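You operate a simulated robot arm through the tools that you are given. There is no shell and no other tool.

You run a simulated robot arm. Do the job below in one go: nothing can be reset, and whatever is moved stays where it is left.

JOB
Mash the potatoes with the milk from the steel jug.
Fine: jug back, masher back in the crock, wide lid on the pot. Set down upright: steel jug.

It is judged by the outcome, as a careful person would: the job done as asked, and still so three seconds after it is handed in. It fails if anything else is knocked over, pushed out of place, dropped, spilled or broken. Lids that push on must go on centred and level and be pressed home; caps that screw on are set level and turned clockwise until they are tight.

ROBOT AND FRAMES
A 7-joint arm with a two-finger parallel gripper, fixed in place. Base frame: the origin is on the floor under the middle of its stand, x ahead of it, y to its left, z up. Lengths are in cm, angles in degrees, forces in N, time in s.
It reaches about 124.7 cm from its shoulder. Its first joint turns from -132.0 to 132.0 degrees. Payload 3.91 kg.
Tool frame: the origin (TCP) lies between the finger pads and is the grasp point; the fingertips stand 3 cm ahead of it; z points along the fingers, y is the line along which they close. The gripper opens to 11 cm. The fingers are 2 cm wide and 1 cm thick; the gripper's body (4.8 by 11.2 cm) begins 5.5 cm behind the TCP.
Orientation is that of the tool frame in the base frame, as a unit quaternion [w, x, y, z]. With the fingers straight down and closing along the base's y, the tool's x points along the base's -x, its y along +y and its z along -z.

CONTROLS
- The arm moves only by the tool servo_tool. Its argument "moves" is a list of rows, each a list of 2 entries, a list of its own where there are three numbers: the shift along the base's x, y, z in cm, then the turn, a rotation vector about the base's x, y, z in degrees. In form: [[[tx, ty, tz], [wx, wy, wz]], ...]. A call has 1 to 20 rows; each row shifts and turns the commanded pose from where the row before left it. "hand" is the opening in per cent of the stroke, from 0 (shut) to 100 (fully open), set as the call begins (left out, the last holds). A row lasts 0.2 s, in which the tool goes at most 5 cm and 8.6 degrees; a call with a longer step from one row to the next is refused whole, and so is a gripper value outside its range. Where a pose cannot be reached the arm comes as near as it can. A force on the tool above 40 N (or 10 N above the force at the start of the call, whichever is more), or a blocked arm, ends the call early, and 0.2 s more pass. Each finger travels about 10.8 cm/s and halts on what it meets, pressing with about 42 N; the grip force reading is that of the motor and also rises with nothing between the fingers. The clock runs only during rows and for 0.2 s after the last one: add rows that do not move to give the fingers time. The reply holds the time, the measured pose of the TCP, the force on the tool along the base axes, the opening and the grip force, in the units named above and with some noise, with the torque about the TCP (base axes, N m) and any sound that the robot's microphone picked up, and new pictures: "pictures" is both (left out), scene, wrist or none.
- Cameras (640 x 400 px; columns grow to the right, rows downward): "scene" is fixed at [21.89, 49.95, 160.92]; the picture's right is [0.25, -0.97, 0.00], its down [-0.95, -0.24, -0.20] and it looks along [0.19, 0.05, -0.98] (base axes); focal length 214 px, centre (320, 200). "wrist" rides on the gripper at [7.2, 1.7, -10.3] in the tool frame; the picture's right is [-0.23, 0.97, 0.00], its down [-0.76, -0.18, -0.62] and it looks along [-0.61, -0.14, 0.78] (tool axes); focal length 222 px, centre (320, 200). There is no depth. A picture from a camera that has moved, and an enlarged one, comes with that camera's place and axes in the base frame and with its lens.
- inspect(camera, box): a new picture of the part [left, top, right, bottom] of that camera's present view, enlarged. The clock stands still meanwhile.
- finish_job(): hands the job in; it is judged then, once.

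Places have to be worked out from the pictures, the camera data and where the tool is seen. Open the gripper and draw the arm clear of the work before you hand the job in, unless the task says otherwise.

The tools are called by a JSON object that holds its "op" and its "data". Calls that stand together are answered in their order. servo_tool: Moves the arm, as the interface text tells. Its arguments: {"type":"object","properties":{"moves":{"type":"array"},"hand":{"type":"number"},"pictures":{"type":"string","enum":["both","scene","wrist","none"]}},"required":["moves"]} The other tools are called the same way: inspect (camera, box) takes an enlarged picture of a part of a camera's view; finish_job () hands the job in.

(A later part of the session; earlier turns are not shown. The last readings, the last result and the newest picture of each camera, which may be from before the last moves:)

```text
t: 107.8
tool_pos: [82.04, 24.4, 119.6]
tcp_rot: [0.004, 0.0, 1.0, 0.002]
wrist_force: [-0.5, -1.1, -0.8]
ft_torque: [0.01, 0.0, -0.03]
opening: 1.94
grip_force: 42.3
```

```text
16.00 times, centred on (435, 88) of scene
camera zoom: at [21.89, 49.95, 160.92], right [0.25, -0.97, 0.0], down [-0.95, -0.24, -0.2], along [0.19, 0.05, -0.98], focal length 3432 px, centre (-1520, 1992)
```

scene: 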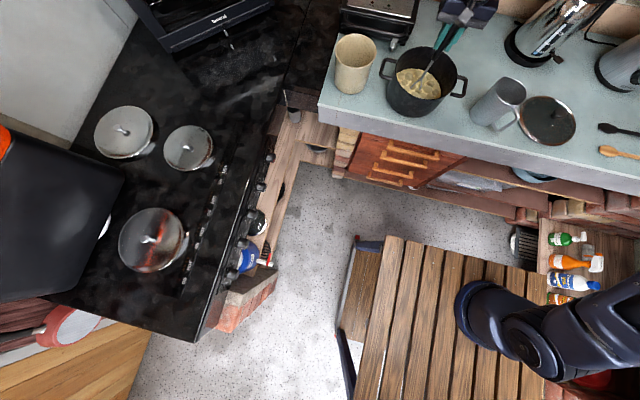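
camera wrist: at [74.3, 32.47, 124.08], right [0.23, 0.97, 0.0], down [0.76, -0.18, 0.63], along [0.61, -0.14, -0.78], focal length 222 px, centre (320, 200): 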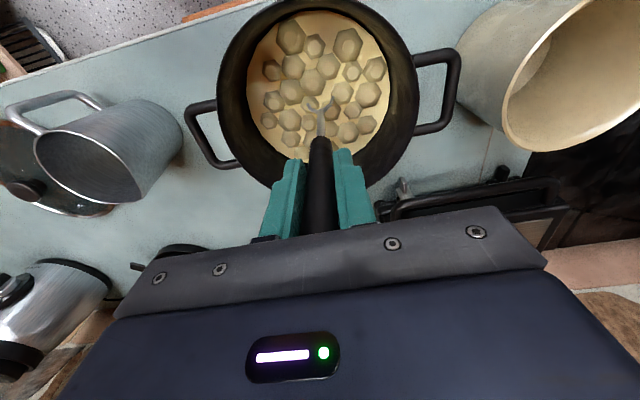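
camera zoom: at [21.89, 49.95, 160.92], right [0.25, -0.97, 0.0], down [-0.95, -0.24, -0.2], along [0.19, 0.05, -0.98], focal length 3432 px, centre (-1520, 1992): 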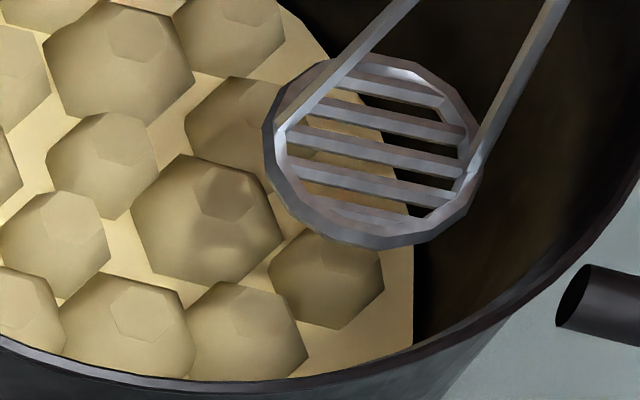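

The lumps are pixel-identical, so ordinary strokes no longer help. I'll test a firm press (real force against the bottom) here and re-measure.

{"op": "servo_tool", "data": {"moves": [[[0, 0.3, -2.2], [0, 0, 0]], [[0, 0, -2.2], [0, 0, 0]], [[0, 0, -1], [0, 0, 0]], [[0, 0, -0.3], [0, 0, 0]], [[0, 0, -0.2], [0, 0, 0]], [[0, 0, -0.15], [0, 0, 0]], [[0, 0, -0.1], [0, 0, 0]], [[0, 0, 0], [0, 0, 0]]], "pictures": "none"}}

{"op": "inspect", "data": {"camera": "scene", "box": [420, 78, 450, 98]}}

```text
t: 109.6
tool_pos: [81.96, 24.79, 113.67]
tcp_rot: [0.006, 0.0, 1.0, 0.002]
wrist_force: [-0.2, -0.8, 15.1]
ft_torque: [-0.27, 0.03, 0.03]
opening: 1.93
grip_force: 41.7
```

```text
16.00 times, centred on (435, 88) of scene
camera zoom: at [21.89, 49.95, 160.92], right [0.25, -0.97, 0.0], down [-0.95, -0.24, -0.2], along [0.19, 0.05, -0.98], focal length 3432 px, centre (-1520, 1992)
```

zoom: 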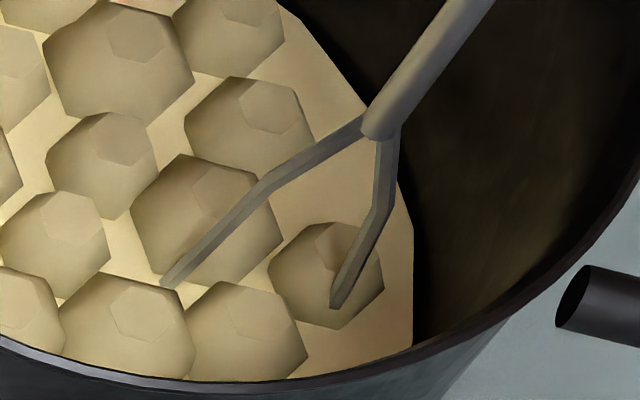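

Still no change by eye, but my resolution may be too coarse. I'll raise the head and take a much higher-magnification reference of one lump.

{"op": "servo_tool", "data": {"moves": [[[0, 1, 2], [0, 0, 0]], [[-1, 2, 3], [0, 0, 0]], [[-1, 2.5, 1], [0, 0, 0]], [[0, 0, 0], [0, 0, 0]]], "pictures": "none"}}

{"op": "inspect", "data": {"camera": "scene", "box": [430, 89.5, 441, 96]}}

```text
t: 110.6
tool_pos: [79.8, 30.32, 119.41]
tcp_rot: [0.004, 0.0, 1.0, 0.001]
wrist_force: [0.0, 0.8, -2.2]
ft_torque: [-0.03, 0.03, -0.01]
opening: 1.93
grip_force: 42.0
```

```text
16.00 times, centred on (436, 93) of scene
camera zoom: at [21.89, 49.95, 160.92], right [0.25, -0.97, 0.0], down [-0.95, -0.24, -0.2], along [0.19, 0.05, -0.98], focal length 3432 px, centre (-1528, 1916)
```

zoom: 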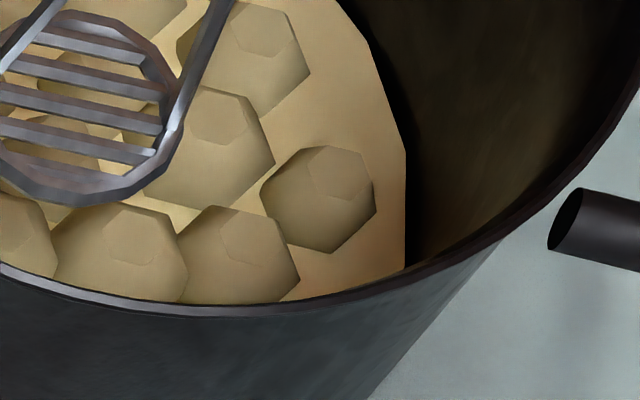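

Maximum zoom is 16×. The reference lump spans columns 260–377, with its bottom vertex at row 254. I'll do a batch of ten well-spread moderate strokes and re-measure.

{"op": "servo_tool", "data": {"moves": [[[0, 0, -2.6], [0, 0, 0]], [[0, 0, -2.6], [0, 0, 0]], [[0, 0, 2.6], [0, 0, 0]], [[3.8, 1, 2.6], [0, 0, 0]], [[0, 0, -2.6], [0, 0, 0]], [[0, 0, -2.6], [0, 0, 0]], [[0, 0, 2.6], [0, 0, 0]], [[3, 2, 2.6], [0, 0, 0]], [[0, 0, -2.6], [0, 0, 0]], [[0, 0, -2.6], [0, 0, 0]], [[0, 0, 2.6], [0, 0, 0]], [[-3.8, 1.5, 2.6], [0, 0, 0]], [[0, 0, -2.6], [0, 0, 0]], [[0, 0, -2.6], [0, 0, 0]], [[0, 0, 2.6], [0, 0, 0]], [[-3.8, 0, 2.6], [0, 0, 0]], [[0, 0, -2.6], [0, 0, 0]], [[0, 0, -2.6], [0, 0, 0]], [[0, 0, 2.6], [0, 0, 0]], [[-2, -3.7, 2.6], [0, 0, 0]]], "pictures": "none"}}

{"op": "servo_tool", "data": {"moves": [[[0, 0, -2.6], [0, 0, 0]], [[0, 0, -2.6], [0, 0, 0]], [[0, 0, 2.6], [0, 0, 0]], [[0.5, -3.5, 2.6], [0, 0, 0]], [[0, 0, -2.6], [0, 0, 0]], [[0, 0, -2.6], [0, 0, 0]], [[0, 0, 2.6], [0, 0, 0]], [[3, -2.5, 2.6], [0, 0, 0]], [[0, 0, -2.6], [0, 0, 0]], [[0, 0, -2.6], [0, 0, 0]], [[0, 0, 2.6], [0, 0, 0]], [[3.8, 0.5, 2.6], [0, 0, 0]], [[0, 0, -2.6], [0, 0, 0]], [[0, 0, -2.6], [0, 0, 0]], [[0, 0, 2.6], [0, 0, 0]], [[1, 3.8, 2.6], [0, 0, 0]], [[0, 0, -2.6], [0, 0, 0]], [[0, 0, -2.6], [0, 0, 0]], [[0, 0, 2.6], [0, 0, 0]], [[-3.8, 0, 2.6], [0, 0, 0]]], "pictures": "none"}}

{"op": "inspect", "data": {"camera": "scene", "box": [430, 89.5, 441, 96]}}

```text
t: 114.8
tool_pos: [77.27, 31.06, 119.43]
tcp_rot: [0.004, -0.001, 1.0, 0.001]
wrist_force: [1.0, 1.2, -2.5]
ft_torque: [-0.02, 0.03, -0.07]
opening: 1.94
grip_force: 42.3
```

```text
t: 119.0
tool_pos: [81.69, 29.44, 119.33]
tcp_rot: [0.003, 0.0, 1.0, 0.0]
wrist_force: [0.8, 0.0, -2.5]
ft_torque: [-0.01, 0.04, 0.04]
opening: 1.94
grip_force: 41.6
```

```text
16.00 times, centred on (436, 93) of scene
camera zoom: at [21.89, 49.95, 160.92], right [0.25, -0.97, 0.0], down [-0.95, -0.24, -0.2], along [0.19, 0.05, -0.98], focal length 3432 px, centre (-1528, 1916)
```

zoom: 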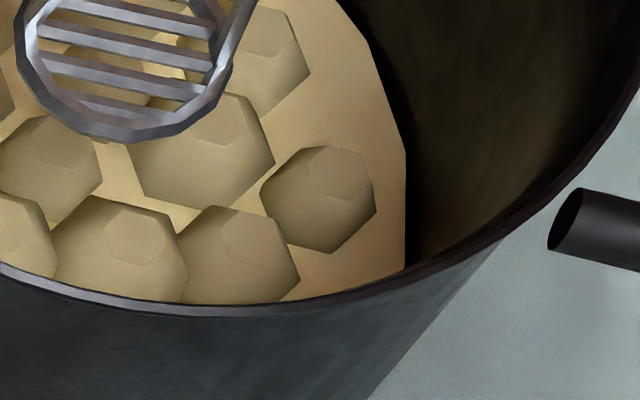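

Zero change from ten light strokes, so they don't count. The early shrinkage may have come from my one hard (40 N) press. I'll test pressing firmly at about 30 N against the pot bottom.

{"op": "servo_tool", "data": {"moves": [[[0, 0, -2.2], [0, 0, 0]], [[0, 0, -2.2], [0, 0, 0]], [[0, 0, -1.2], [0, 0, 0]], [[0, 0, -0.2], [0, 0, 0]], [[0, 0, -0.2], [0, 0, 0]], [[0, 0, -0.1], [0, 0, 0]]], "pictures": "none"}}

{"op": "inspect", "data": {"camera": "scene", "box": [430, 89.5, 441, 96]}}

```text
t: 120.4
tool_pos: [81.57, 29.37, 113.75]
tcp_rot: [0.005, -0.001, 1.0, 0.002]
wrist_force: [-4.3, 0.1, 28.8]
ft_torque: [-0.44, 0.75, 0.03]
opening: 1.94
grip_force: 42.2
```

```text
16.00 times, centred on (436, 93) of scene
camera zoom: at [21.89, 49.95, 160.92], right [0.25, -0.97, 0.0], down [-0.95, -0.24, -0.2], along [0.19, 0.05, -0.98], focal length 3432 px, centre (-1528, 1916)
```

zoom: 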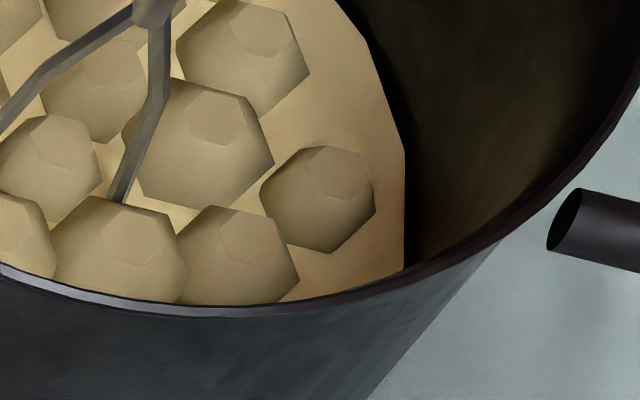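

There may be a tiny shift. I'll hold the press about a second to see whether the change continues.

{"op": "servo_tool", "data": {"moves": [[[0, 0, 0], [0, 0, 0]], [[0, 0, 0], [0, 0, 0]], [[0, 0, 0], [0, 0, 0]], [[0, 0, 0], [0, 0, 0]], [[0, 0, 0], [0, 0, 0]]], "pictures": "none"}}

{"op": "inspect", "data": {"camera": "scene", "box": [430, 89.5, 441, 96]}}

```text
t: 121.4
tool_pos: [81.64, 29.4, 113.61]
tcp_rot: [0.006, 0.0, 1.0, 0.002]
wrist_force: [-2.9, -0.8, 12.4]
ft_torque: [-0.48, 0.47, -0.02]
opening: 1.94
grip_force: 41.8
stopped in row 5: the force on the tool passed its limit at 40 N (the readings are from after the stop); the commanded pose is now the measured one
```

```text
16.00 times, centred on (436, 93) of scene
camera zoom: at [21.89, 49.95, 160.92], right [0.25, -0.97, 0.0], down [-0.95, -0.24, -0.2], along [0.19, 0.05, -0.98], focal length 3432 px, centre (-1528, 1916)
```

zoom: 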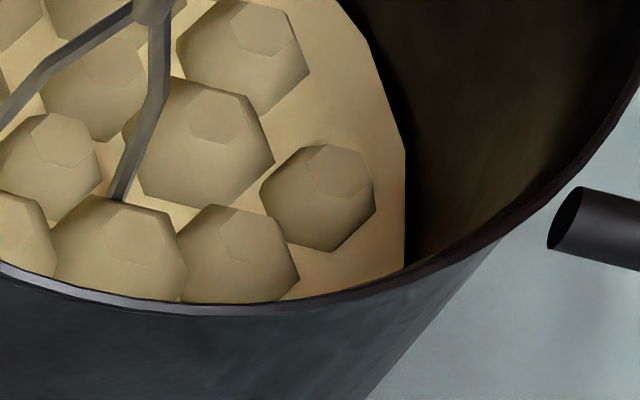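

The cream boundary moved by about 3 px after the ~30–40 N press, so firm force may be what counts. I'll do another hard press at a different spot and measure again.

{"op": "servo_tool", "data": {"moves": [[[0, 0, 2], [0, 0, 0]], [[0, 1, 2], [0, 0, 0]], [[-1, 3, 1.8], [0, 0, 0]], [[0, 0, -2], [0, 0, 0]], [[0, 0, -2], [0, 0, 0]], [[0, 0, -1.6], [0, 0, 0]], [[0, 0, -0.3], [0, 0, 0]], [[0, 0, -0.3], [0, 0, 0]], [[0, 0, -0.2], [0, 0, 0]], [[0, 0, -0.1], [0, 0, 0]]], "pictures": "none"}}

{"op": "inspect", "data": {"camera": "scene", "box": [430, 89.5, 441, 96]}}

```text
t: 123.3
tool_pos: [80.64, 33.28, 113.63]
tcp_rot: [0.008, 0.0, 1.0, 0.003]
wrist_force: [-1.8, -0.9, 13.3]
ft_torque: [-0.54, 0.28, -0.03]
opening: 1.95
grip_force: 41.9
stopped in row 9: the force on the tool passed its limit at 43 N (the readings are from after the stop); the commanded pose is now the measured one
```

```text
16.00 times, centred on (436, 93) of scene
camera zoom: at [21.89, 49.95, 160.92], right [0.25, -0.97, 0.0], down [-0.95, -0.24, -0.2], along [0.19, 0.05, -0.98], focal length 3432 px, centre (-1528, 1916)
```

zoom: 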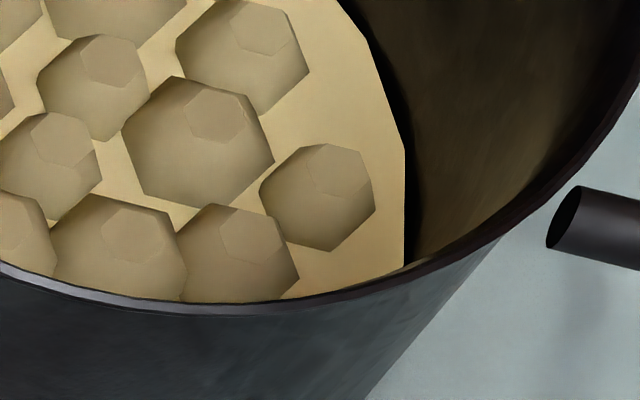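

The pot handle in view also moved 1–2 px, so that shift was the pot settling slightly, not mashing. I'll avoid hard presses. Let me raise the masher aside and inspect the whole surface from above.

{"op": "servo_tool", "data": {"moves": [[[0, 0, 2], [0, 0, 0]], [[0, 0, 4], [0, 0, 0]], [[0, 0, 4.5], [0, 0, 0]], [[0, 0, 4.5], [0, 0, 0]], [[-2, 3, 2], [0, 0, 0]], [[-2, 4, 0], [0, 0, 0]], [[-2, 4, 0], [0, 0, 0]], [[0, 0, 0], [0, 0, 0]]], "pictures": "wrist"}}

{"op": "inspect", "data": {"camera": "scene", "box": [388, 60, 452, 100]}}

{"op": "inspect", "data": {"camera": "wrist", "box": [200, 40, 328, 150]}}

```text
t: 125.1
tool_pos: [74.76, 44.68, 130.24]
tcp_rot: [0.008, 0.001, 1.0, 0.002]
wrist_force: [-0.4, -0.5, -1.0]
ft_torque: [0.0, 0.03, 0.02]
opening: 1.94
grip_force: 41.5
camera wrist: at [67.33, 46.28, 140.64], right [0.23, 0.97, 0.01], down [0.75, -0.18, 0.63], along [0.62, -0.14, -0.77], focal length 222 px, centre (320, 200)
```

wrist: 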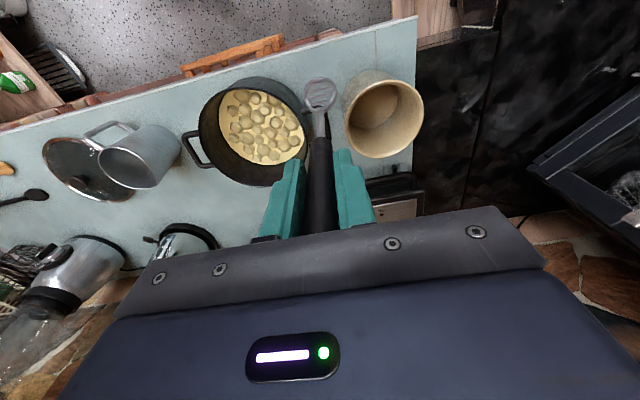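

```text
10.00 times, centred on (420, 80) of scene
camera zoom: at [21.89, 49.95, 160.92], right [0.25, -0.97, 0.0], down [-0.95, -0.24, -0.2], along [0.19, 0.05, -0.98], focal length 2145 px, centre (-680, 1400)
```

zoom: 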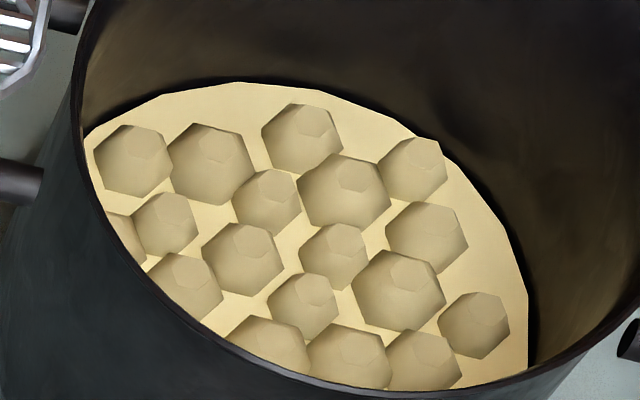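

```text
3.64 times, centred on (264, 95) of wrist
camera zoom: at [67.33, 46.28, 140.64], right [0.23, 0.97, 0.01], down [0.75, -0.18, 0.63], along [0.62, -0.14, -0.77], focal length 808 px, centre (524, 582)
```

zoom: 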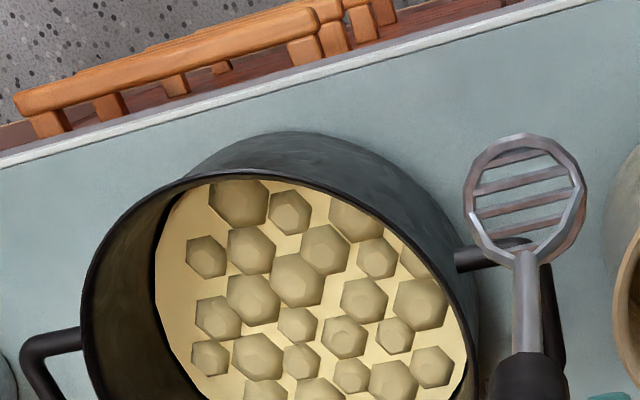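

All lumps are still intact, so I need to find what actually mashes them. I'll take the same high-zoom reference with the masher out of the pot.

{"op": "inspect", "data": {"camera": "scene", "box": [430, 89.5, 441, 96]}}

{"op": "inspect", "data": {"camera": "scene", "box": [370, 35, 482, 125]}}

{"op": "inspect", "data": {"camera": "scene", "box": [392, 70, 422, 90]}}

```text
16.00 times, centred on (436, 93) of scene
camera zoom: at [21.89, 49.95, 160.92], right [0.25, -0.97, 0.0], down [-0.95, -0.24, -0.2], along [0.19, 0.05, -0.98], focal length 3432 px, centre (-1528, 1916)
```

zoom: 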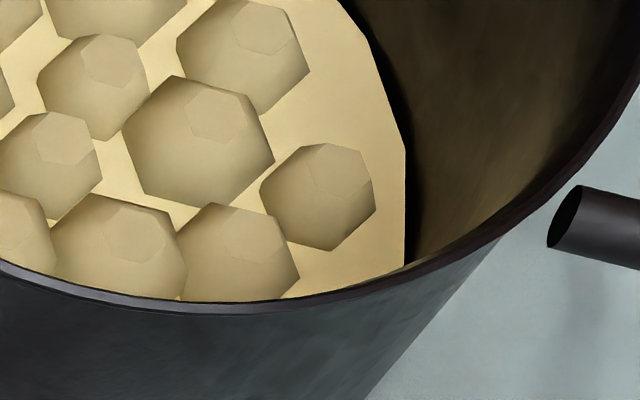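

```text
4.44 times, centred on (426, 80) of scene
camera zoom: at [21.89, 49.95, 160.92], right [0.25, -0.97, 0.0], down [-0.95, -0.24, -0.2], along [0.19, 0.05, -0.98], focal length 953 px, centre (-151, 733)
```

zoom: 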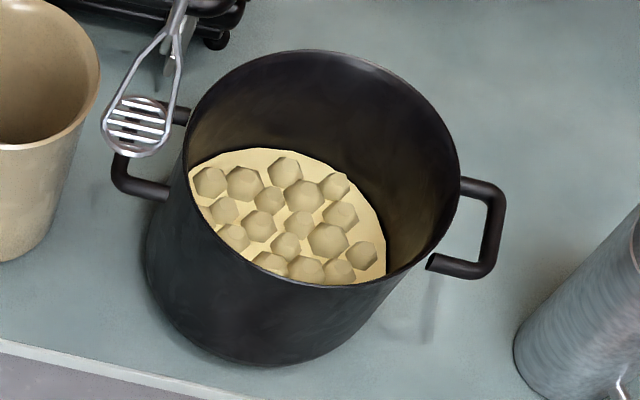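

```text
16.00 times, centred on (407, 80) of scene
camera zoom: at [21.89, 49.95, 160.92], right [0.25, -0.97, 0.0], down [-0.95, -0.24, -0.2], along [0.19, 0.05, -0.98], focal length 3432 px, centre (-1072, 2120)
```

zoom: 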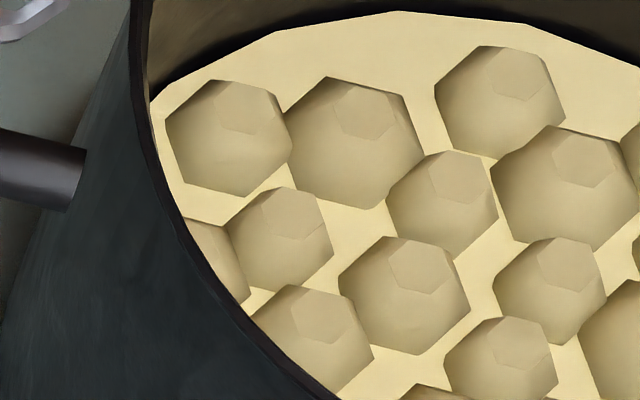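

Changes happened only in the first dozen strokes, at new positions, so coverage may matter. I'll straighten the small tool tilt and then try stirring or dragging the head at depth around the pot.

{"op": "servo_tool", "data": {"moves": [[[0.3, -3.5, 0], [-0.2, 0.9, 0.1]], [[0.3, -3.5, 0], [0, 0, 0]], [[0.3, -3.5, 0], [0, 0, 0]], [[0.3, -3.4, 0], [0, 0, 0]], [[0, 0, -4.5], [0, 0, 0]], [[0, 0, -4.5], [0, 0, 0]], [[0, 0, -4], [0, 0, 0]], [[0, 0, -2], [0, 0, 0]], [[0, 0, -0.9], [0, 0, 0]], [[0, 0, 0], [0, 0, 0]]], "pictures": "wrist"}}

```text
t: 127.3
tool_pos: [75.92, 30.62, 114.46]
tcp_rot: [-0.001, -0.001, 1.0, 0.002]
wrist_force: [0.3, -0.4, -0.9]
ft_torque: [0.01, -0.01, 0.02]
opening: 1.93
grip_force: 42.3
camera wrist: at [68.59, 32.37, 124.94], right [0.22, 0.97, 0.0], down [0.76, -0.18, 0.62], along [0.61, -0.14, -0.78], focal length 222 px, centre (320, 200)
```

wrist: 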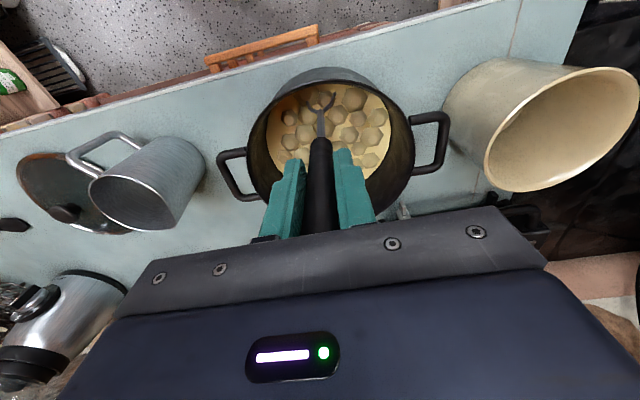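

Tool is vertical again and the head is at depth with no contact force. I'll drag it around an outer and an inner circle.

{"op": "servo_tool", "data": {"moves": [[[0.82, 3.05, 0], [0, 0, 0]], [[2.23, 2.23, 0], [0, 0, 0]], [[3.05, 0.82, 0], [0, 0, 0]], [[3.05, -0.82, 0], [0, 0, 0]], [[2.23, -2.23, 0], [0, 0, 0]], [[0.82, -3.05, 0], [0, 0, 0]], [[-0.82, -3.05, 0], [0, 0, 0]], [[-2.23, -2.23, 0], [0, 0, 0]], [[-3.05, -0.82, 0], [0, 0, 0]], [[-3.05, 0.82, 0], [0, 0, 0]], [[-2.23, 2.23, 0], [0, 0, 0]], [[-0.82, 3.05, 0], [0, 0, 0]], [[3.1, 0, 0], [0, 0, 0]], [[1.5, 2.6, 0], [0, 0, 0]], [[3, 0, 0], [0, 0, 0]], [[1.5, -2.6, 0], [0, 0, 0]], [[-1.5, -2.6, 0], [0, 0, 0]], [[-3, 0, 0], [0, 0, 0]], [[-1.5, 2.6, 0], [0, 0, 0]], [[0, 0, 0], [0, 0, 0]]], "pictures": "none"}}

{"op": "inspect", "data": {"camera": "scene", "box": [430, 89.5, 441, 96]}}

{"op": "inspect", "data": {"camera": "scene", "box": [388, 60, 452, 100]}}

```text
t: 131.5
tool_pos: [79.0, 30.73, 114.5]
tcp_rot: [0.0, -0.001, 1.0, 0.002]
wrist_force: [1.1, 0.4, -2.0]
ft_torque: [-0.01, 0.01, 0.01]
opening: 1.94
grip_force: 42.4
```

```text
16.00 times, centred on (436, 93) of scene
camera zoom: at [21.89, 49.95, 160.92], right [0.25, -0.97, 0.0], down [-0.95, -0.24, -0.2], along [0.19, 0.05, -0.98], focal length 3432 px, centre (-1528, 1916)
```

zoom: 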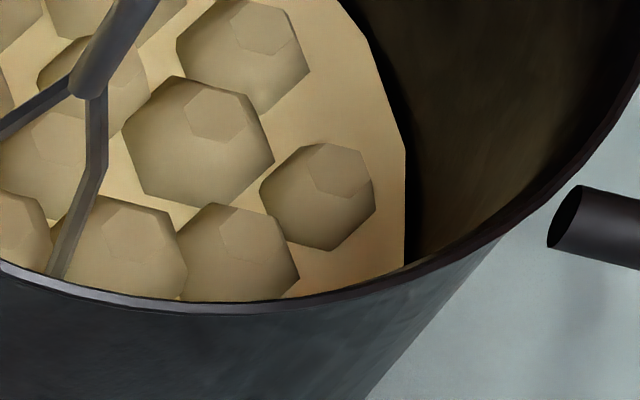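

```text
10.00 times, centred on (420, 80) of scene
camera zoom: at [21.89, 49.95, 160.92], right [0.25, -0.97, 0.0], down [-0.95, -0.24, -0.2], along [0.19, 0.05, -0.98], focal length 2145 px, centre (-680, 1400)
```

zoom: 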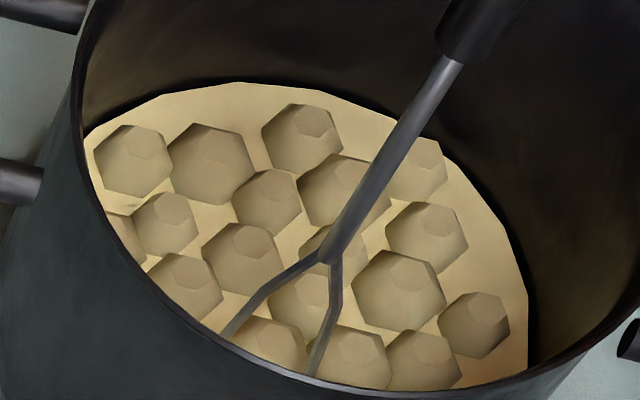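

Stirring changed nothing. Next test is full strokes, raising the head completely out above the rim and plunging to the bottom at two spots.

{"op": "servo_tool", "data": {"moves": [[[0, 0, 4.5], [0, 0, 0]], [[0, 0, 4.5], [0, 0, 0]], [[0, 0, 4], [0, 0, 0]], [[3, 1, 0], [0, 0, 0]], [[0, 0, -4.5], [0, 0, 0]], [[0, 0, -4.5], [0, 0, 0]], [[0, 0, -3], [0, 0, 0]], [[0, 0, -1.3], [0, 0, 0]], [[0, 0, 0], [0, 0, 0]], [[0, 0, 4.5], [0, 0, 0]], [[0, 0, 4.5], [0, 0, 0]], [[0, 0, 4.2], [0, 0, 0]], [[2, -3, 0], [0, 0, 0]], [[0, 0, -4.5], [0, 0, 0]], [[0, 0, -4.5], [0, 0, 0]], [[0, 0, -3], [0, 0, 0]], [[0, 0, -1.2], [0, 0, 0]], [[0, 0, 0], [0, 0, 0]], [[0, 0, 4.5], [0, 0, 0]], [[0, 0, 4.5], [0, 0, 0]]], "pictures": "none"}}

{"op": "inspect", "data": {"camera": "scene", "box": [430, 89.5, 441, 96]}}

{"op": "inspect", "data": {"camera": "scene", "box": [388, 60, 452, 100]}}

```text
t: 135.7
tool_pos: [84.3, 28.6, 123.28]
tcp_rot: [0.0, -0.001, 1.0, 0.002]
wrist_force: [-0.2, 0.8, -0.8]
ft_torque: [-0.05, 0.06, -0.01]
opening: 1.93
grip_force: 41.6
```

```text
16.00 times, centred on (436, 93) of scene
camera zoom: at [21.89, 49.95, 160.92], right [0.25, -0.97, 0.0], down [-0.95, -0.24, -0.2], along [0.19, 0.05, -0.98], focal length 3432 px, centre (-1528, 1916)
```

zoom: 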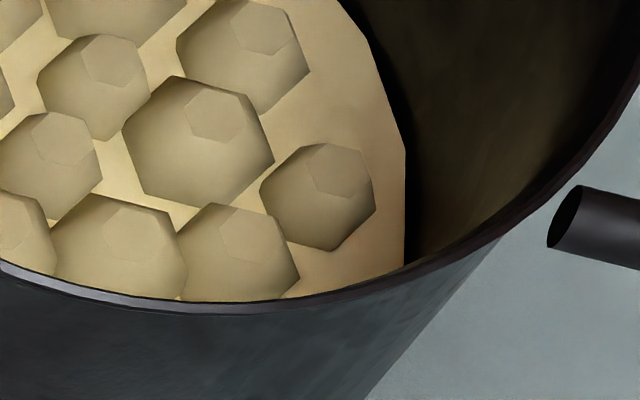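

```text
10.00 times, centred on (420, 80) of scene
camera zoom: at [21.89, 49.95, 160.92], right [0.25, -0.97, 0.0], down [-0.95, -0.24, -0.2], along [0.19, 0.05, -0.98], focal length 2145 px, centre (-680, 1400)
```

zoom: 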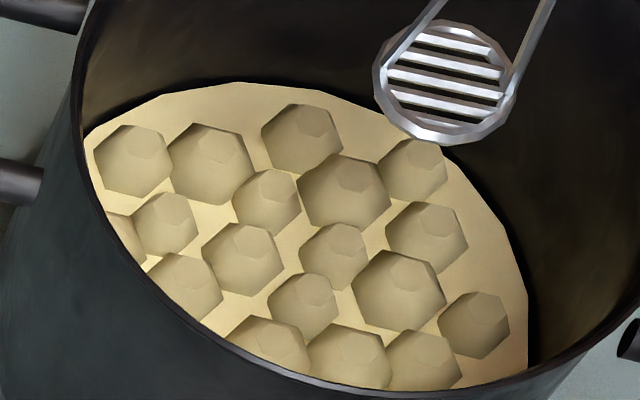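

Still no change, so the mash state has saturated. The lumps have flattened a lot since the start and later strokes have no effect. I want to be sure the milk all went in, so I'll look into the jug from above.

{"op": "servo_tool", "data": {"moves": [[[0, 0, 4], [0, 0, 0]], [[0, 0, 4], [0, 0, 0]], [[-1, -4, 0], [0, 0, 0]], [[-1, -4, 0], [0, 0, 0]], [[-1, -4, 0], [0, 0, 0]], [[-1, -3, 0], [0, 0, 0]], [[0, 0, 0], [0, 0, 0]]], "pictures": "wrist"}}

{"op": "inspect", "data": {"camera": "wrist", "box": [180, 20, 330, 160]}}

```text
t: 137.3
tool_pos: [79.92, 13.62, 131.31]
tcp_rot: [0.001, -0.002, 1.0, 0.002]
wrist_force: [0.4, 0.2, -1.7]
ft_torque: [-0.05, 0.0, -0.01]
opening: 1.95
grip_force: 41.9
camera wrist: at [72.58, 15.31, 141.72], right [0.22, 0.97, 0.0], down [0.76, -0.18, 0.62], along [0.61, -0.14, -0.78], focal length 222 px, centre (320, 200)
```

wrist: 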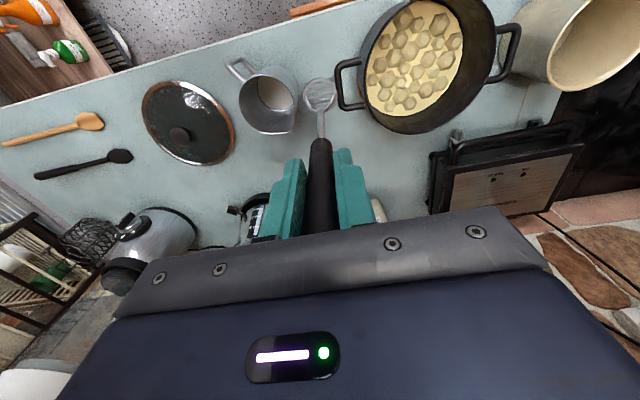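

```text
2.86 times, centred on (255, 90) of wrist
camera zoom: at [72.58, 15.31, 141.72], right [0.22, 0.97, 0.0], down [0.76, -0.18, 0.62], along [0.61, -0.14, -0.78], focal length 635 px, centre (506, 514)
```

zoom: 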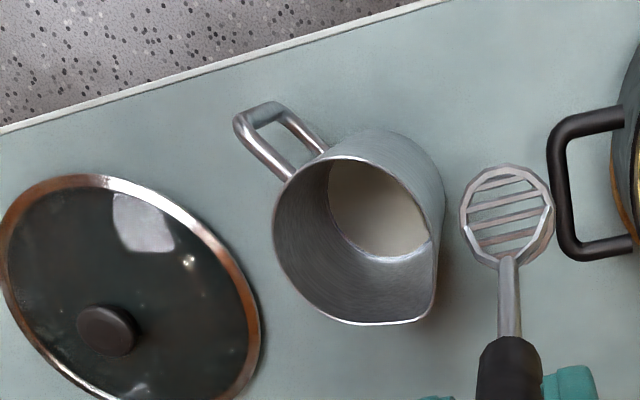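

The jug's bottom disc still looks creamy, not like brushed steel. I need a closer look.

{"op": "inspect", "data": {"camera": "wrist", "box": [240, 65, 300, 125]}}

{"op": "inspect", "data": {"camera": "scene", "box": [465, 65, 545, 135]}}

```text
6.67 times, centred on (270, 95) of wrist
camera zoom: at [72.58, 15.31, 141.72], right [0.22, 0.97, 0.0], down [0.76, -0.18, 0.62], along [0.61, -0.14, -0.78], focal length 1481 px, centre (653, 900)
```

zoom: 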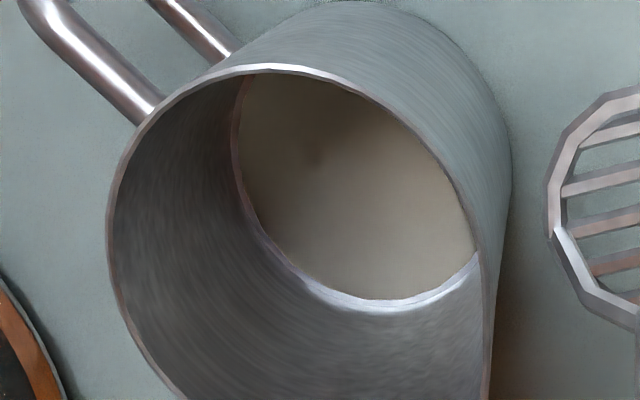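

```text
5.71 times, centred on (505, 100) of scene
camera zoom: at [21.89, 49.95, 160.92], right [0.25, -0.97, 0.0], down [-0.95, -0.24, -0.2], along [0.19, 0.05, -0.98], focal length 1226 px, centre (-737, 771)
```

zoom: 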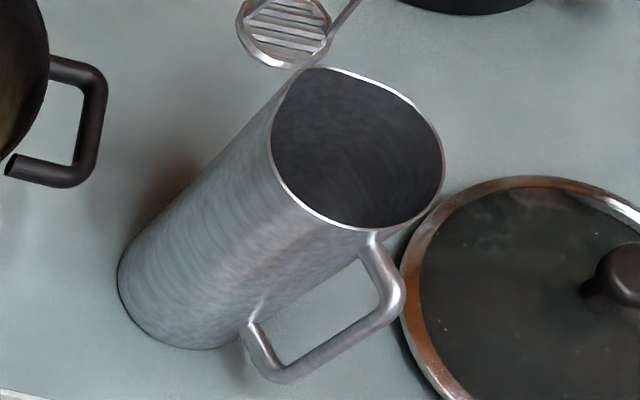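

The jug floor disc sits at the very bottom (z≈91), so it's empty steel. I'll view the potatoes from this side, which resembles my first view before mashing.

{"op": "inspect", "data": {"camera": "wrist", "box": [340, 0, 520, 140]}}

```text
2.86 times, centred on (430, 70) of wrist
camera zoom: at [72.58, 15.31, 141.72], right [0.22, 0.97, 0.0], down [0.76, -0.18, 0.62], along [0.61, -0.14, -0.78], focal length 635 px, centre (6, 571)
```

zoom: 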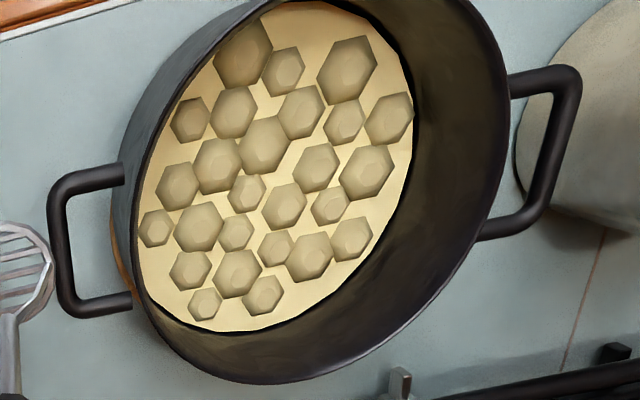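

Lump width has dropped only about 12%, from roughly 3.9 to 3.4 cm, mostly in the first few strokes. The ring right next to the wall hasn't been covered, so I'll work round it at r≈6.5 and see if that changes things.

{"op": "servo_tool", "data": {"moves": [[[0.7, 3.5, 0], [0, 0, 0]], [[0.7, 3.5, 0], [0, 0, 0]], [[0.7, 3.5, 0], [0, 0, 0]], [[0, 0.1, -4], [0, 0, 0]], [[0, 0, -4], [0, 0, 0]], [[0, 0, -3.9], [0, 0, 0]], [[0, 0, -2.6], [0, 0, 0]], [[0, 0, -2.6], [0, 0, 0]], [[0, 0, 2.6], [0, 0, 0]], [[3.3, 0.88, 2.6], [0, 0, 0]], [[0, 0, -2.6], [0, 0, 0]], [[0, 0, -2.6], [0, 0, 0]], [[0, 0, 2.6], [0, 0, 0]], [[2.42, 2.42, 2.6], [0, 0, 0]], [[0, 0, -2.6], [0, 0, 0]], [[0, 0, -2.6], [0, 0, 0]], [[0, 0, 2.6], [0, 0, 0]], [[0.88, 3.3, 2.6], [0, 0, 0]], [[0, 0, -2.6], [0, 0, 0]], [[0, 0, -2.6], [0, 0, 0]]], "pictures": "none"}}

{"op": "servo_tool", "data": {"moves": [[[0, 0, 2.6], [0, 0, 0]], [[-0.88, 3.3, 2.6], [0, 0, 0]], [[0, 0, -2.6], [0, 0, 0]], [[0, 0, -2.6], [0, 0, 0]], [[0, 0, 2.6], [0, 0, 0]], [[-2.42, 2.42, 2.6], [0, 0, 0]], [[0, 0, -2.6], [0, 0, 0]], [[0, 0, -2.6], [0, 0, 0]], [[0, 0, 2.6], [0, 0, 0]], [[-3.3, 0.88, 2.6], [0, 0, 0]], [[0, 0, -2.6], [0, 0, 0]], [[0, 0, -2.6], [0, 0, 0]], [[0, 0, 2.6], [0, 0, 0]], [[-3.3, -0.88, 2.6], [0, 0, 0]], [[0, 0, -2.6], [0, 0, 0]], [[0, 0, -2.6], [0, 0, 0]], [[0, 0, 2.6], [0, 0, 0]], [[-2.42, -2.42, 2.6], [0, 0, 0]], [[0, 0, -2.6], [0, 0, 0]], [[0, 0, -2.6], [0, 0, 0]]], "pictures": "none"}}

{"op": "inspect", "data": {"camera": "scene", "box": [430, 89.5, 441, 96]}}

{"op": "inspect", "data": {"camera": "scene", "box": [388, 60, 452, 100]}}

```text
t: 141.5
tool_pos: [88.61, 30.76, 114.29]
tcp_rot: [-0.001, -0.001, 1.0, 0.001]
wrist_force: [-0.8, 0.2, -0.8]
ft_torque: [0.03, -0.02, -0.04]
opening: 1.93
grip_force: 41.7
```

```text
t: 145.7
tool_pos: [76.32, 34.0, 114.08]
tcp_rot: [0.0, 0.0, 1.0, 0.002]
wrist_force: [1.7, -0.4, -1.4]
ft_torque: [-0.13, -0.24, -0.01]
opening: 1.94
grip_force: 41.8
```

```text
16.00 times, centred on (436, 93) of scene
camera zoom: at [21.89, 49.95, 160.92], right [0.25, -0.97, 0.0], down [-0.95, -0.24, -0.2], along [0.19, 0.05, -0.98], focal length 3432 px, centre (-1528, 1916)
```

zoom: 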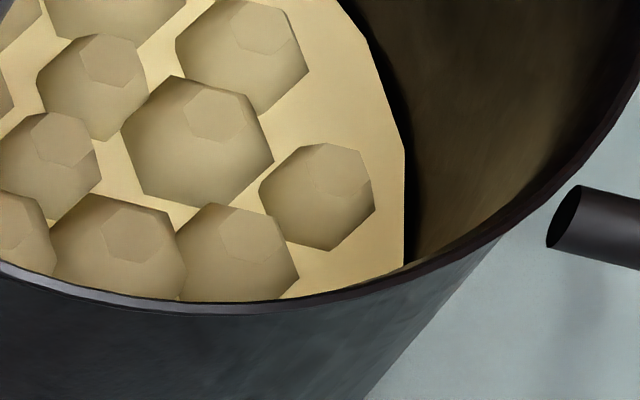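

```text
10.00 times, centred on (420, 80) of scene
camera zoom: at [21.89, 49.95, 160.92], right [0.25, -0.97, 0.0], down [-0.95, -0.24, -0.2], along [0.19, 0.05, -0.98], focal length 2145 px, centre (-680, 1400)
```

zoom: 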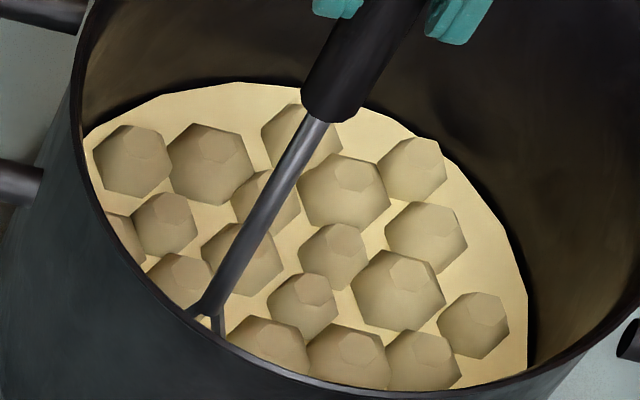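

Still saturated: light, firm, slow, fast, wall and full-height strokes, plus stirring, all give zero further change. One last variation to rule out is twisting the head at depth near the centre.

{"op": "servo_tool", "data": {"moves": [[[0, 0, 2.6], [0, 0, 0]], [[2.8, -1.6, 2.6], [0, 0, 0]], [[2.8, -1.6, 0], [0, 0, 0]], [[0, 0, -2.6], [0, 0, 0]], [[0, 0, -2.6], [0, 0, 0]], [[0, 0, -0.2], [0, 0, 8]], [[0, 0, 0], [0, 0, 8]], [[0, 0, 0], [0, 0, 8]], [[0, 0, 0], [0, 0, 8]], [[0, 0, 0], [0, 0, -8]], [[0, 0, 0], [0, 0, -8]], [[0, 0, 0], [0, 0, -8]], [[0, 0, 0], [0, 0, -8]], [[0, 0, 0], [0, 0, -8]], [[0, 0, 0], [0, 0, -8]], [[0, 0, 0], [0, 0, -8]], [[0, 0, 0], [0, 0, 8]], [[0, 0, 0], [0, 0, 8]], [[0, 0, 0], [0, 0, 8]], [[0, 0, 5.4], [0, 0, 0]]], "pictures": "none"}}

{"op": "inspect", "data": {"camera": "scene", "box": [430, 89.5, 441, 96]}}

```text
refused: row 20 steps farther than a row can; nothing moved
```

```text
16.00 times, centred on (436, 93) of scene
camera zoom: at [21.89, 49.95, 160.92], right [0.25, -0.97, 0.0], down [-0.95, -0.24, -0.2], along [0.19, 0.05, -0.98], focal length 3432 px, centre (-1528, 1916)
```

zoom: 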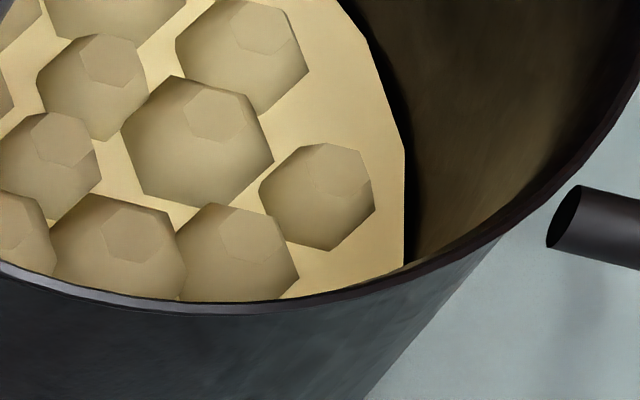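

Row 20 was too long. I'll repeat the twist test with a shorter final lift.

{"op": "servo_tool", "data": {"moves": [[[0, 0, 2.6], [0, 0, 0]], [[2.8, -1.6, 2.6], [0, 0, 0]], [[2.8, -1.6, 0], [0, 0, 0]], [[0, 0, -2.6], [0, 0, 0]], [[0, 0, -2.6], [0, 0, 0]], [[0, 0, -0.2], [0, 0, 8]], [[0, 0, 0], [0, 0, 8]], [[0, 0, 0], [0, 0, 8]], [[0, 0, 0], [0, 0, 8]], [[0, 0, 0], [0, 0, -8]], [[0, 0, 0], [0, 0, -8]], [[0, 0, 0], [0, 0, -8]], [[0, 0, 0], [0, 0, -8]], [[0, 0, 0], [0, 0, -8]], [[0, 0, 0], [0, 0, -8]], [[0, 0, 0], [0, 0, -8]], [[0, 0, 0], [0, 0, 8]], [[0, 0, 0], [0, 0, 8]], [[0, 0, 0], [0, 0, 8]], [[0, 0, 4.8], [0, 0, 0]]], "pictures": "none"}}

{"op": "inspect", "data": {"camera": "scene", "box": [430, 89.5, 441, 96]}}

{"op": "inspect", "data": {"camera": "scene", "box": [388, 60, 452, 100]}}

```text
t: 149.9
tool_pos: [82.14, 30.79, 118.81]
tcp_rot: [0.0, -0.002, 1.0, 0.0]
wrist_force: [-0.2, 0.6, -1.7]
ft_torque: [-0.01, 0.01, 0.0]
opening: 1.92
grip_force: 41.6
```

```text
16.00 times, centred on (436, 93) of scene
camera zoom: at [21.89, 49.95, 160.92], right [0.25, -0.97, 0.0], down [-0.95, -0.24, -0.2], along [0.19, 0.05, -0.98], focal length 3432 px, centre (-1528, 1916)
```

zoom: 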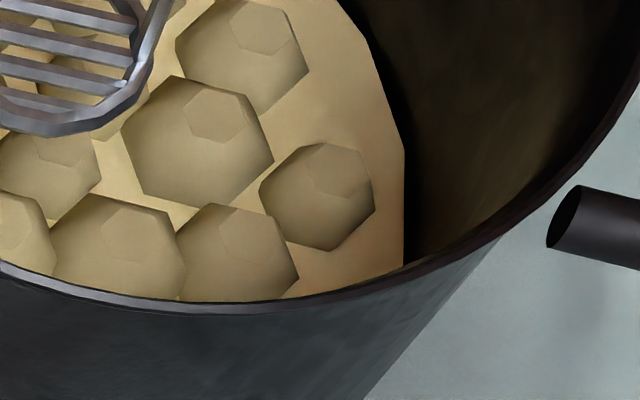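

```text
10.00 times, centred on (420, 80) of scene
camera zoom: at [21.89, 49.95, 160.92], right [0.25, -0.97, 0.0], down [-0.95, -0.24, -0.2], along [0.19, 0.05, -0.98], focal length 2145 px, centre (-680, 1400)
```

zoom: 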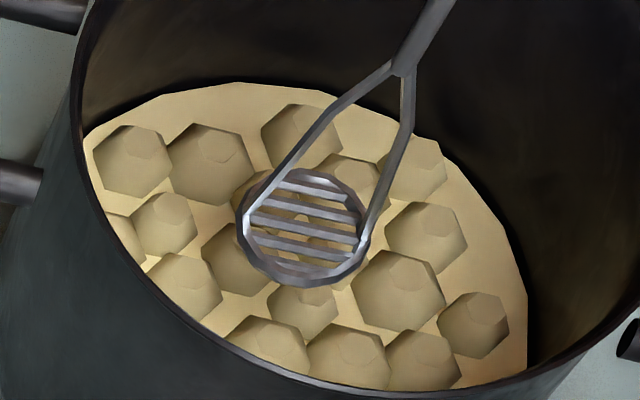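

Nothing further changes, so ordinary work is clearly saturated. To be thorough, as a person would lean on the masher, I'll add a round of firm presses (about 15–25 N) at well-spread spots and watch that the pot stays put.

{"op": "servo_tool", "data": {"moves": [[[0, 0, -2.5], [0, 0, 0]], [[0, 0, -2.5], [0, 0, 0]], [[0, 0, -0.2], [0, 0, 0]], [[0, 0, -0.15], [0, 0, 0]], [[0, 0, 2.6], [0, 0, 0]], [[3.5, 0, 2.75], [0, 0, 0]], [[1, 0, 0], [0, 0, 0]], [[0, 0, -2.5], [0, 0, 0]], [[0, 0, -2.5], [0, 0, 0]], [[0, 0, -0.2], [0, 0, 0]], [[0, 0, -0.15], [0, 0, 0]], [[0, 0, 2.6], [0, 0, 0]], [[-2.5, 3, 2.75], [0, 0, 0]], [[0, 1, 0], [0, 0, 0]], [[0, 0, -2.5], [0, 0, 0]], [[0, 0, -2.5], [0, 0, 0]], [[0, 0, -0.2], [0, 0, 0]], [[0, 0, -0.15], [0, 0, 0]]], "pictures": "none"}}

{"op": "inspect", "data": {"camera": "scene", "box": [430, 89.5, 441, 96]}}

```text
t: 153.7
tool_pos: [83.75, 34.96, 113.7]
tcp_rot: [0.001, -0.002, 1.0, 0.002]
wrist_force: [-4.6, 0.6, 25.1]
ft_torque: [-0.21, 0.4, -0.04]
opening: 1.91
grip_force: 41.8
```

```text
16.00 times, centred on (436, 93) of scene
camera zoom: at [21.89, 49.95, 160.92], right [0.25, -0.97, 0.0], down [-0.95, -0.24, -0.2], along [0.19, 0.05, -0.98], focal length 3432 px, centre (-1528, 1916)
```

zoom: 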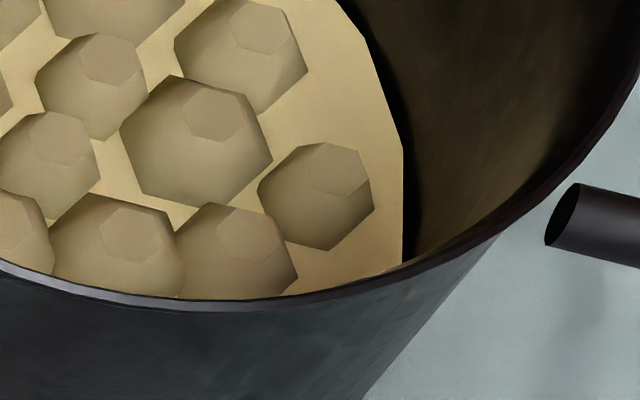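

No change again (the lump only moved 1 px with the pot). As a last controlled check, I'll repeat exactly the gentle stroke pattern that showed an effect at the beginning, at the same depths and positions, and compare.

{"op": "servo_tool", "data": {"moves": [[[0, 0, 2.6], [0, 0, 0]], [[-0.8, -2, 2.7], [0, 0, 0]], [[-0.9, -2.2, 0.6], [0, 0, 0]], [[0, 0, -2.2], [0, 0, 0]], [[0, 0, -2.2], [0, 0, 0]], [[0, 0, -0.9], [0, 0, 0]], [[0, 0, 2.6], [0, 0, 0]], [[3.6, 0, 2.7], [0, 0, 0]], [[0, 0, -2.2], [0, 0, 0]], [[0, 0, -2.2], [0, 0, 0]], [[0, 0, -0.9], [0, 0, 0]], [[0, 0, 2.6], [0, 0, 0]], [[-1.8, 3.1, 2.7], [0, 0, 0]], [[0, 0, -2.2], [0, 0, 0]], [[0, 0, -2.2], [0, 0, 0]], [[0, 0, -0.9], [0, 0, 0]], [[0, 0, 2.6], [0, 0, 0]], [[-3.6, 0, 2.7], [0, 0, 0]]], "pictures": "none"}}

{"op": "servo_tool", "data": {"moves": [[[0, 0, -2.2], [0, 0, 0]], [[0, 0, -2.2], [0, 0, 0]], [[0, 0, -0.9], [0, 0, 0]], [[0, 0, 2.6], [0, 0, 0]], [[-1.8, -3.1, 2.7], [0, 0, 0]], [[0, 0, -2.2], [0, 0, 0]], [[0, 0, -2.2], [0, 0, 0]], [[0, 0, -0.9], [0, 0, 0]], [[0, 0, 2.6], [0, 0, 0]], [[1.8, -3.1, 2.7], [0, 0, 0]], [[0, 0, -2.2], [0, 0, 0]], [[0, 0, -2.2], [0, 0, 0]], [[0, 0, -0.9], [0, 0, 0]], [[0, 0, 2.6], [0, 0, 0]], [[3.6, 0, 2.7], [0, 0, 0]], [[0, 0, -2.2], [0, 0, 0]], [[0, 0, -2.2], [0, 0, 0]], [[0, 0, -0.9], [0, 0, 0]], [[0, 0, 2.6], [0, 0, 0]], [[-1.8, 3.1, 2.7], [0, 0, 0]]], "pictures": "scene"}}

{"op": "inspect", "data": {"camera": "scene", "box": [430, 89.5, 441, 96]}}

{"op": "inspect", "data": {"camera": "scene", "box": [388, 60, 452, 100]}}

```text
t: 157.5
tool_pos: [80.41, 33.82, 119.29]
tcp_rot: [-0.001, -0.002, 1.0, 0.0]
wrist_force: [-0.3, -0.2, -2.1]
ft_torque: [0.0, 0.03, -0.01]
opening: 1.93
grip_force: 41.8
```

```text
t: 161.7
tool_pos: [82.27, 30.65, 119.15]
tcp_rot: [-0.001, -0.001, 1.0, 0.001]
wrist_force: [-0.1, -0.3, -1.6]
ft_torque: [0.01, 0.04, 0.04]
opening: 1.91
grip_force: 41.4
```

scene: 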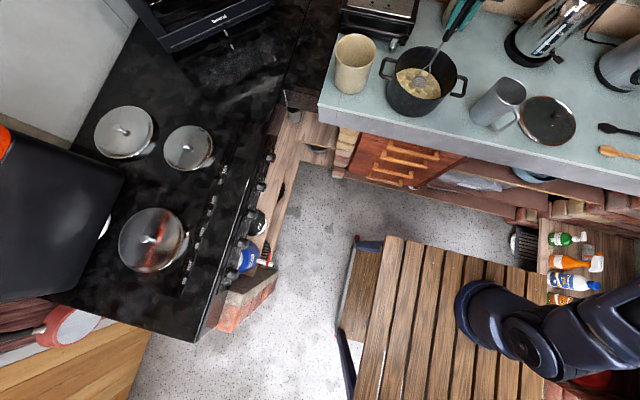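

```text
16.00 times, centred on (436, 93) of scene
camera zoom: at [21.89, 49.95, 160.92], right [0.25, -0.97, 0.0], down [-0.95, -0.24, -0.2], along [0.19, 0.05, -0.98], focal length 3432 px, centre (-1528, 1916)
```

zoom: 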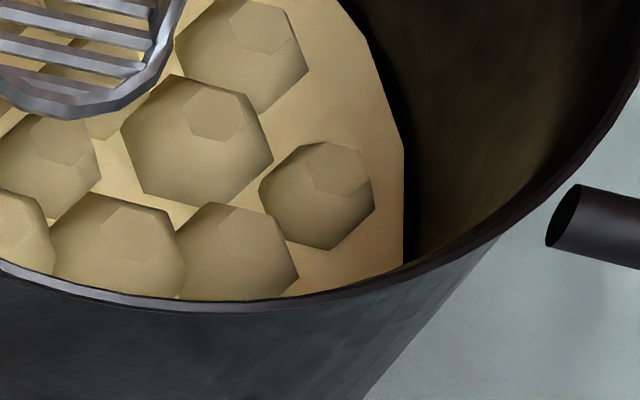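

```text
10.00 times, centred on (420, 80) of scene
camera zoom: at [21.89, 49.95, 160.92], right [0.25, -0.97, 0.0], down [-0.95, -0.24, -0.2], along [0.19, 0.05, -0.98], focal length 2145 px, centre (-680, 1400)
```

zoom: 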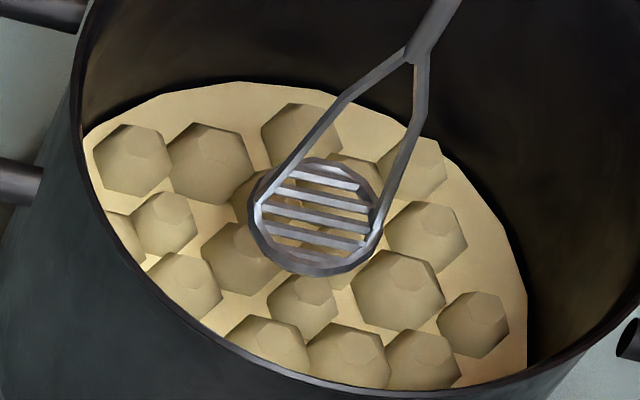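

The mash is saturated: over 70 strokes covering the whole pot with the milk in, and no further change. I'll lift the masher out, pause so nothing drips elsewhere, and carry it above the crock.

{"op": "servo_tool", "data": {"moves": [[[0, 0, 3], [0, 0, 0]], [[0, 0, 4], [0, 0, 0]], [[0, 0, 4], [0, 0, 0]], [[0, 0, 0], [0, 0, 0]], [[0, 0, 0], [0, 0, 0]], [[0.1, 2, 0], [0, 0, 0]], [[0.15, 3.5, 0], [0, 0, 0]], [[0.15, 3.5, 0], [0, 0, 0]], [[0.15, 3.5, 0], [0, 0, 0]], [[0.15, 3.5, 0], [0, 0, 0]], [[0.15, 3.5, 0], [0, 0, 0]], [[0.15, 2.8, 0], [0, 0, 0]], [[0.03, 1, 0], [0, 0, 0]], [[0, 0, 0], [0, 0, 0]], [[0, 0, 0], [0, 0, 0]]]}}

{"op": "inspect", "data": {"camera": "scene", "box": [320, 0, 480, 120]}}

{"op": "inspect", "data": {"camera": "wrist", "box": [220, 40, 440, 240]}}

```text
t: 164.9
tool_pos: [83.34, 53.95, 130.39]
tcp_rot: [0.0, -0.001, 1.0, 0.002]
wrist_force: [-0.2, -0.1, -1.1]
ft_torque: [0.01, 0.01, 0.0]
opening: 1.94
grip_force: 42.1
camera wrist: at [76.01, 55.7, 140.75], right [0.22, 0.97, 0.0], down [0.76, -0.18, 0.62], along [0.61, -0.14, -0.78], focal length 222 px, centre (320, 200)
```

scene: 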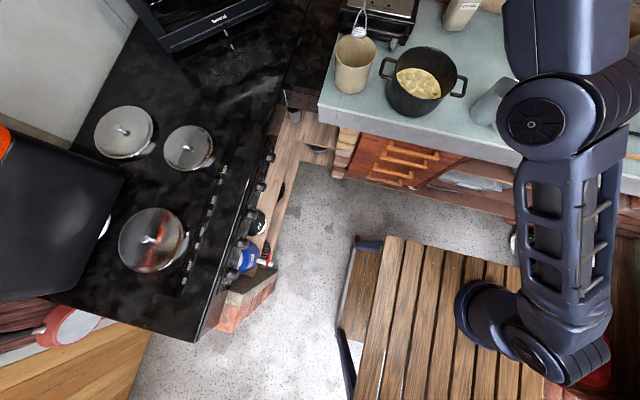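
wrist: 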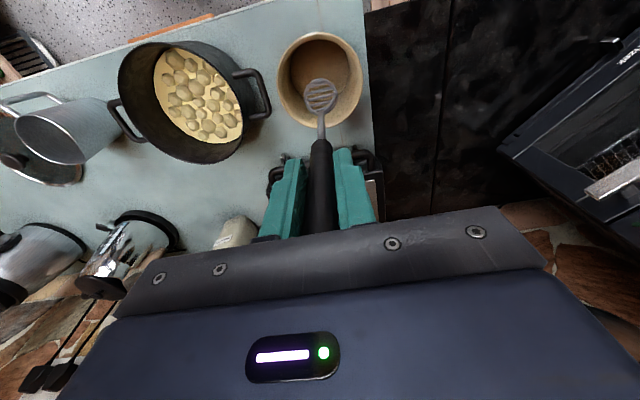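

```text
3.33 times, centred on (400, 60) of scene
camera zoom: at [21.89, 49.95, 160.92], right [0.25, -0.97, 0.0], down [-0.95, -0.24, -0.2], along [0.19, 0.05, -0.98], focal length 715 px, centre (53, 667)
```

zoom: 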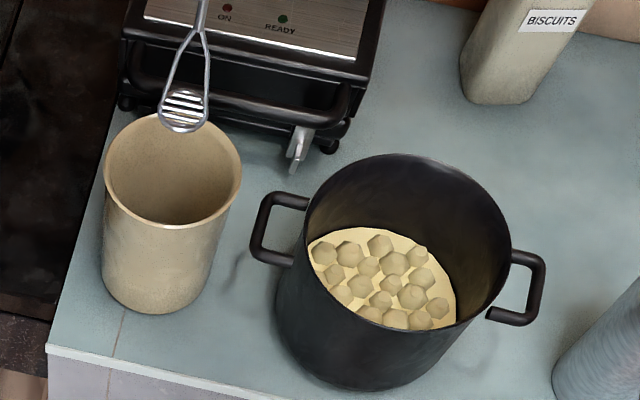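

```text
2.00 times, centred on (330, 140) of wrist
camera zoom: at [76.01, 55.7, 140.75], right [0.22, 0.97, 0.0], down [0.76, -0.18, 0.62], along [0.61, -0.14, -0.78], focal length 444 px, centre (300, 320)
```

zoom: 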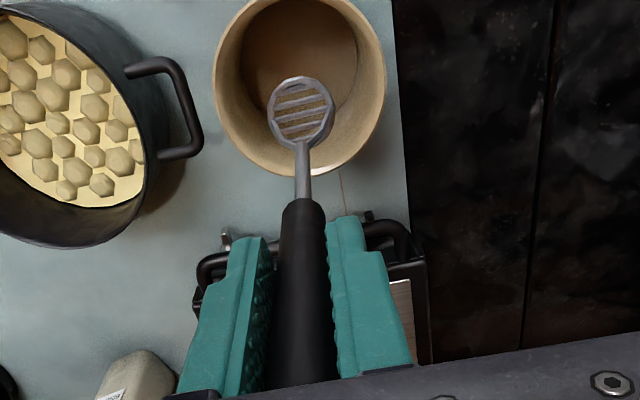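

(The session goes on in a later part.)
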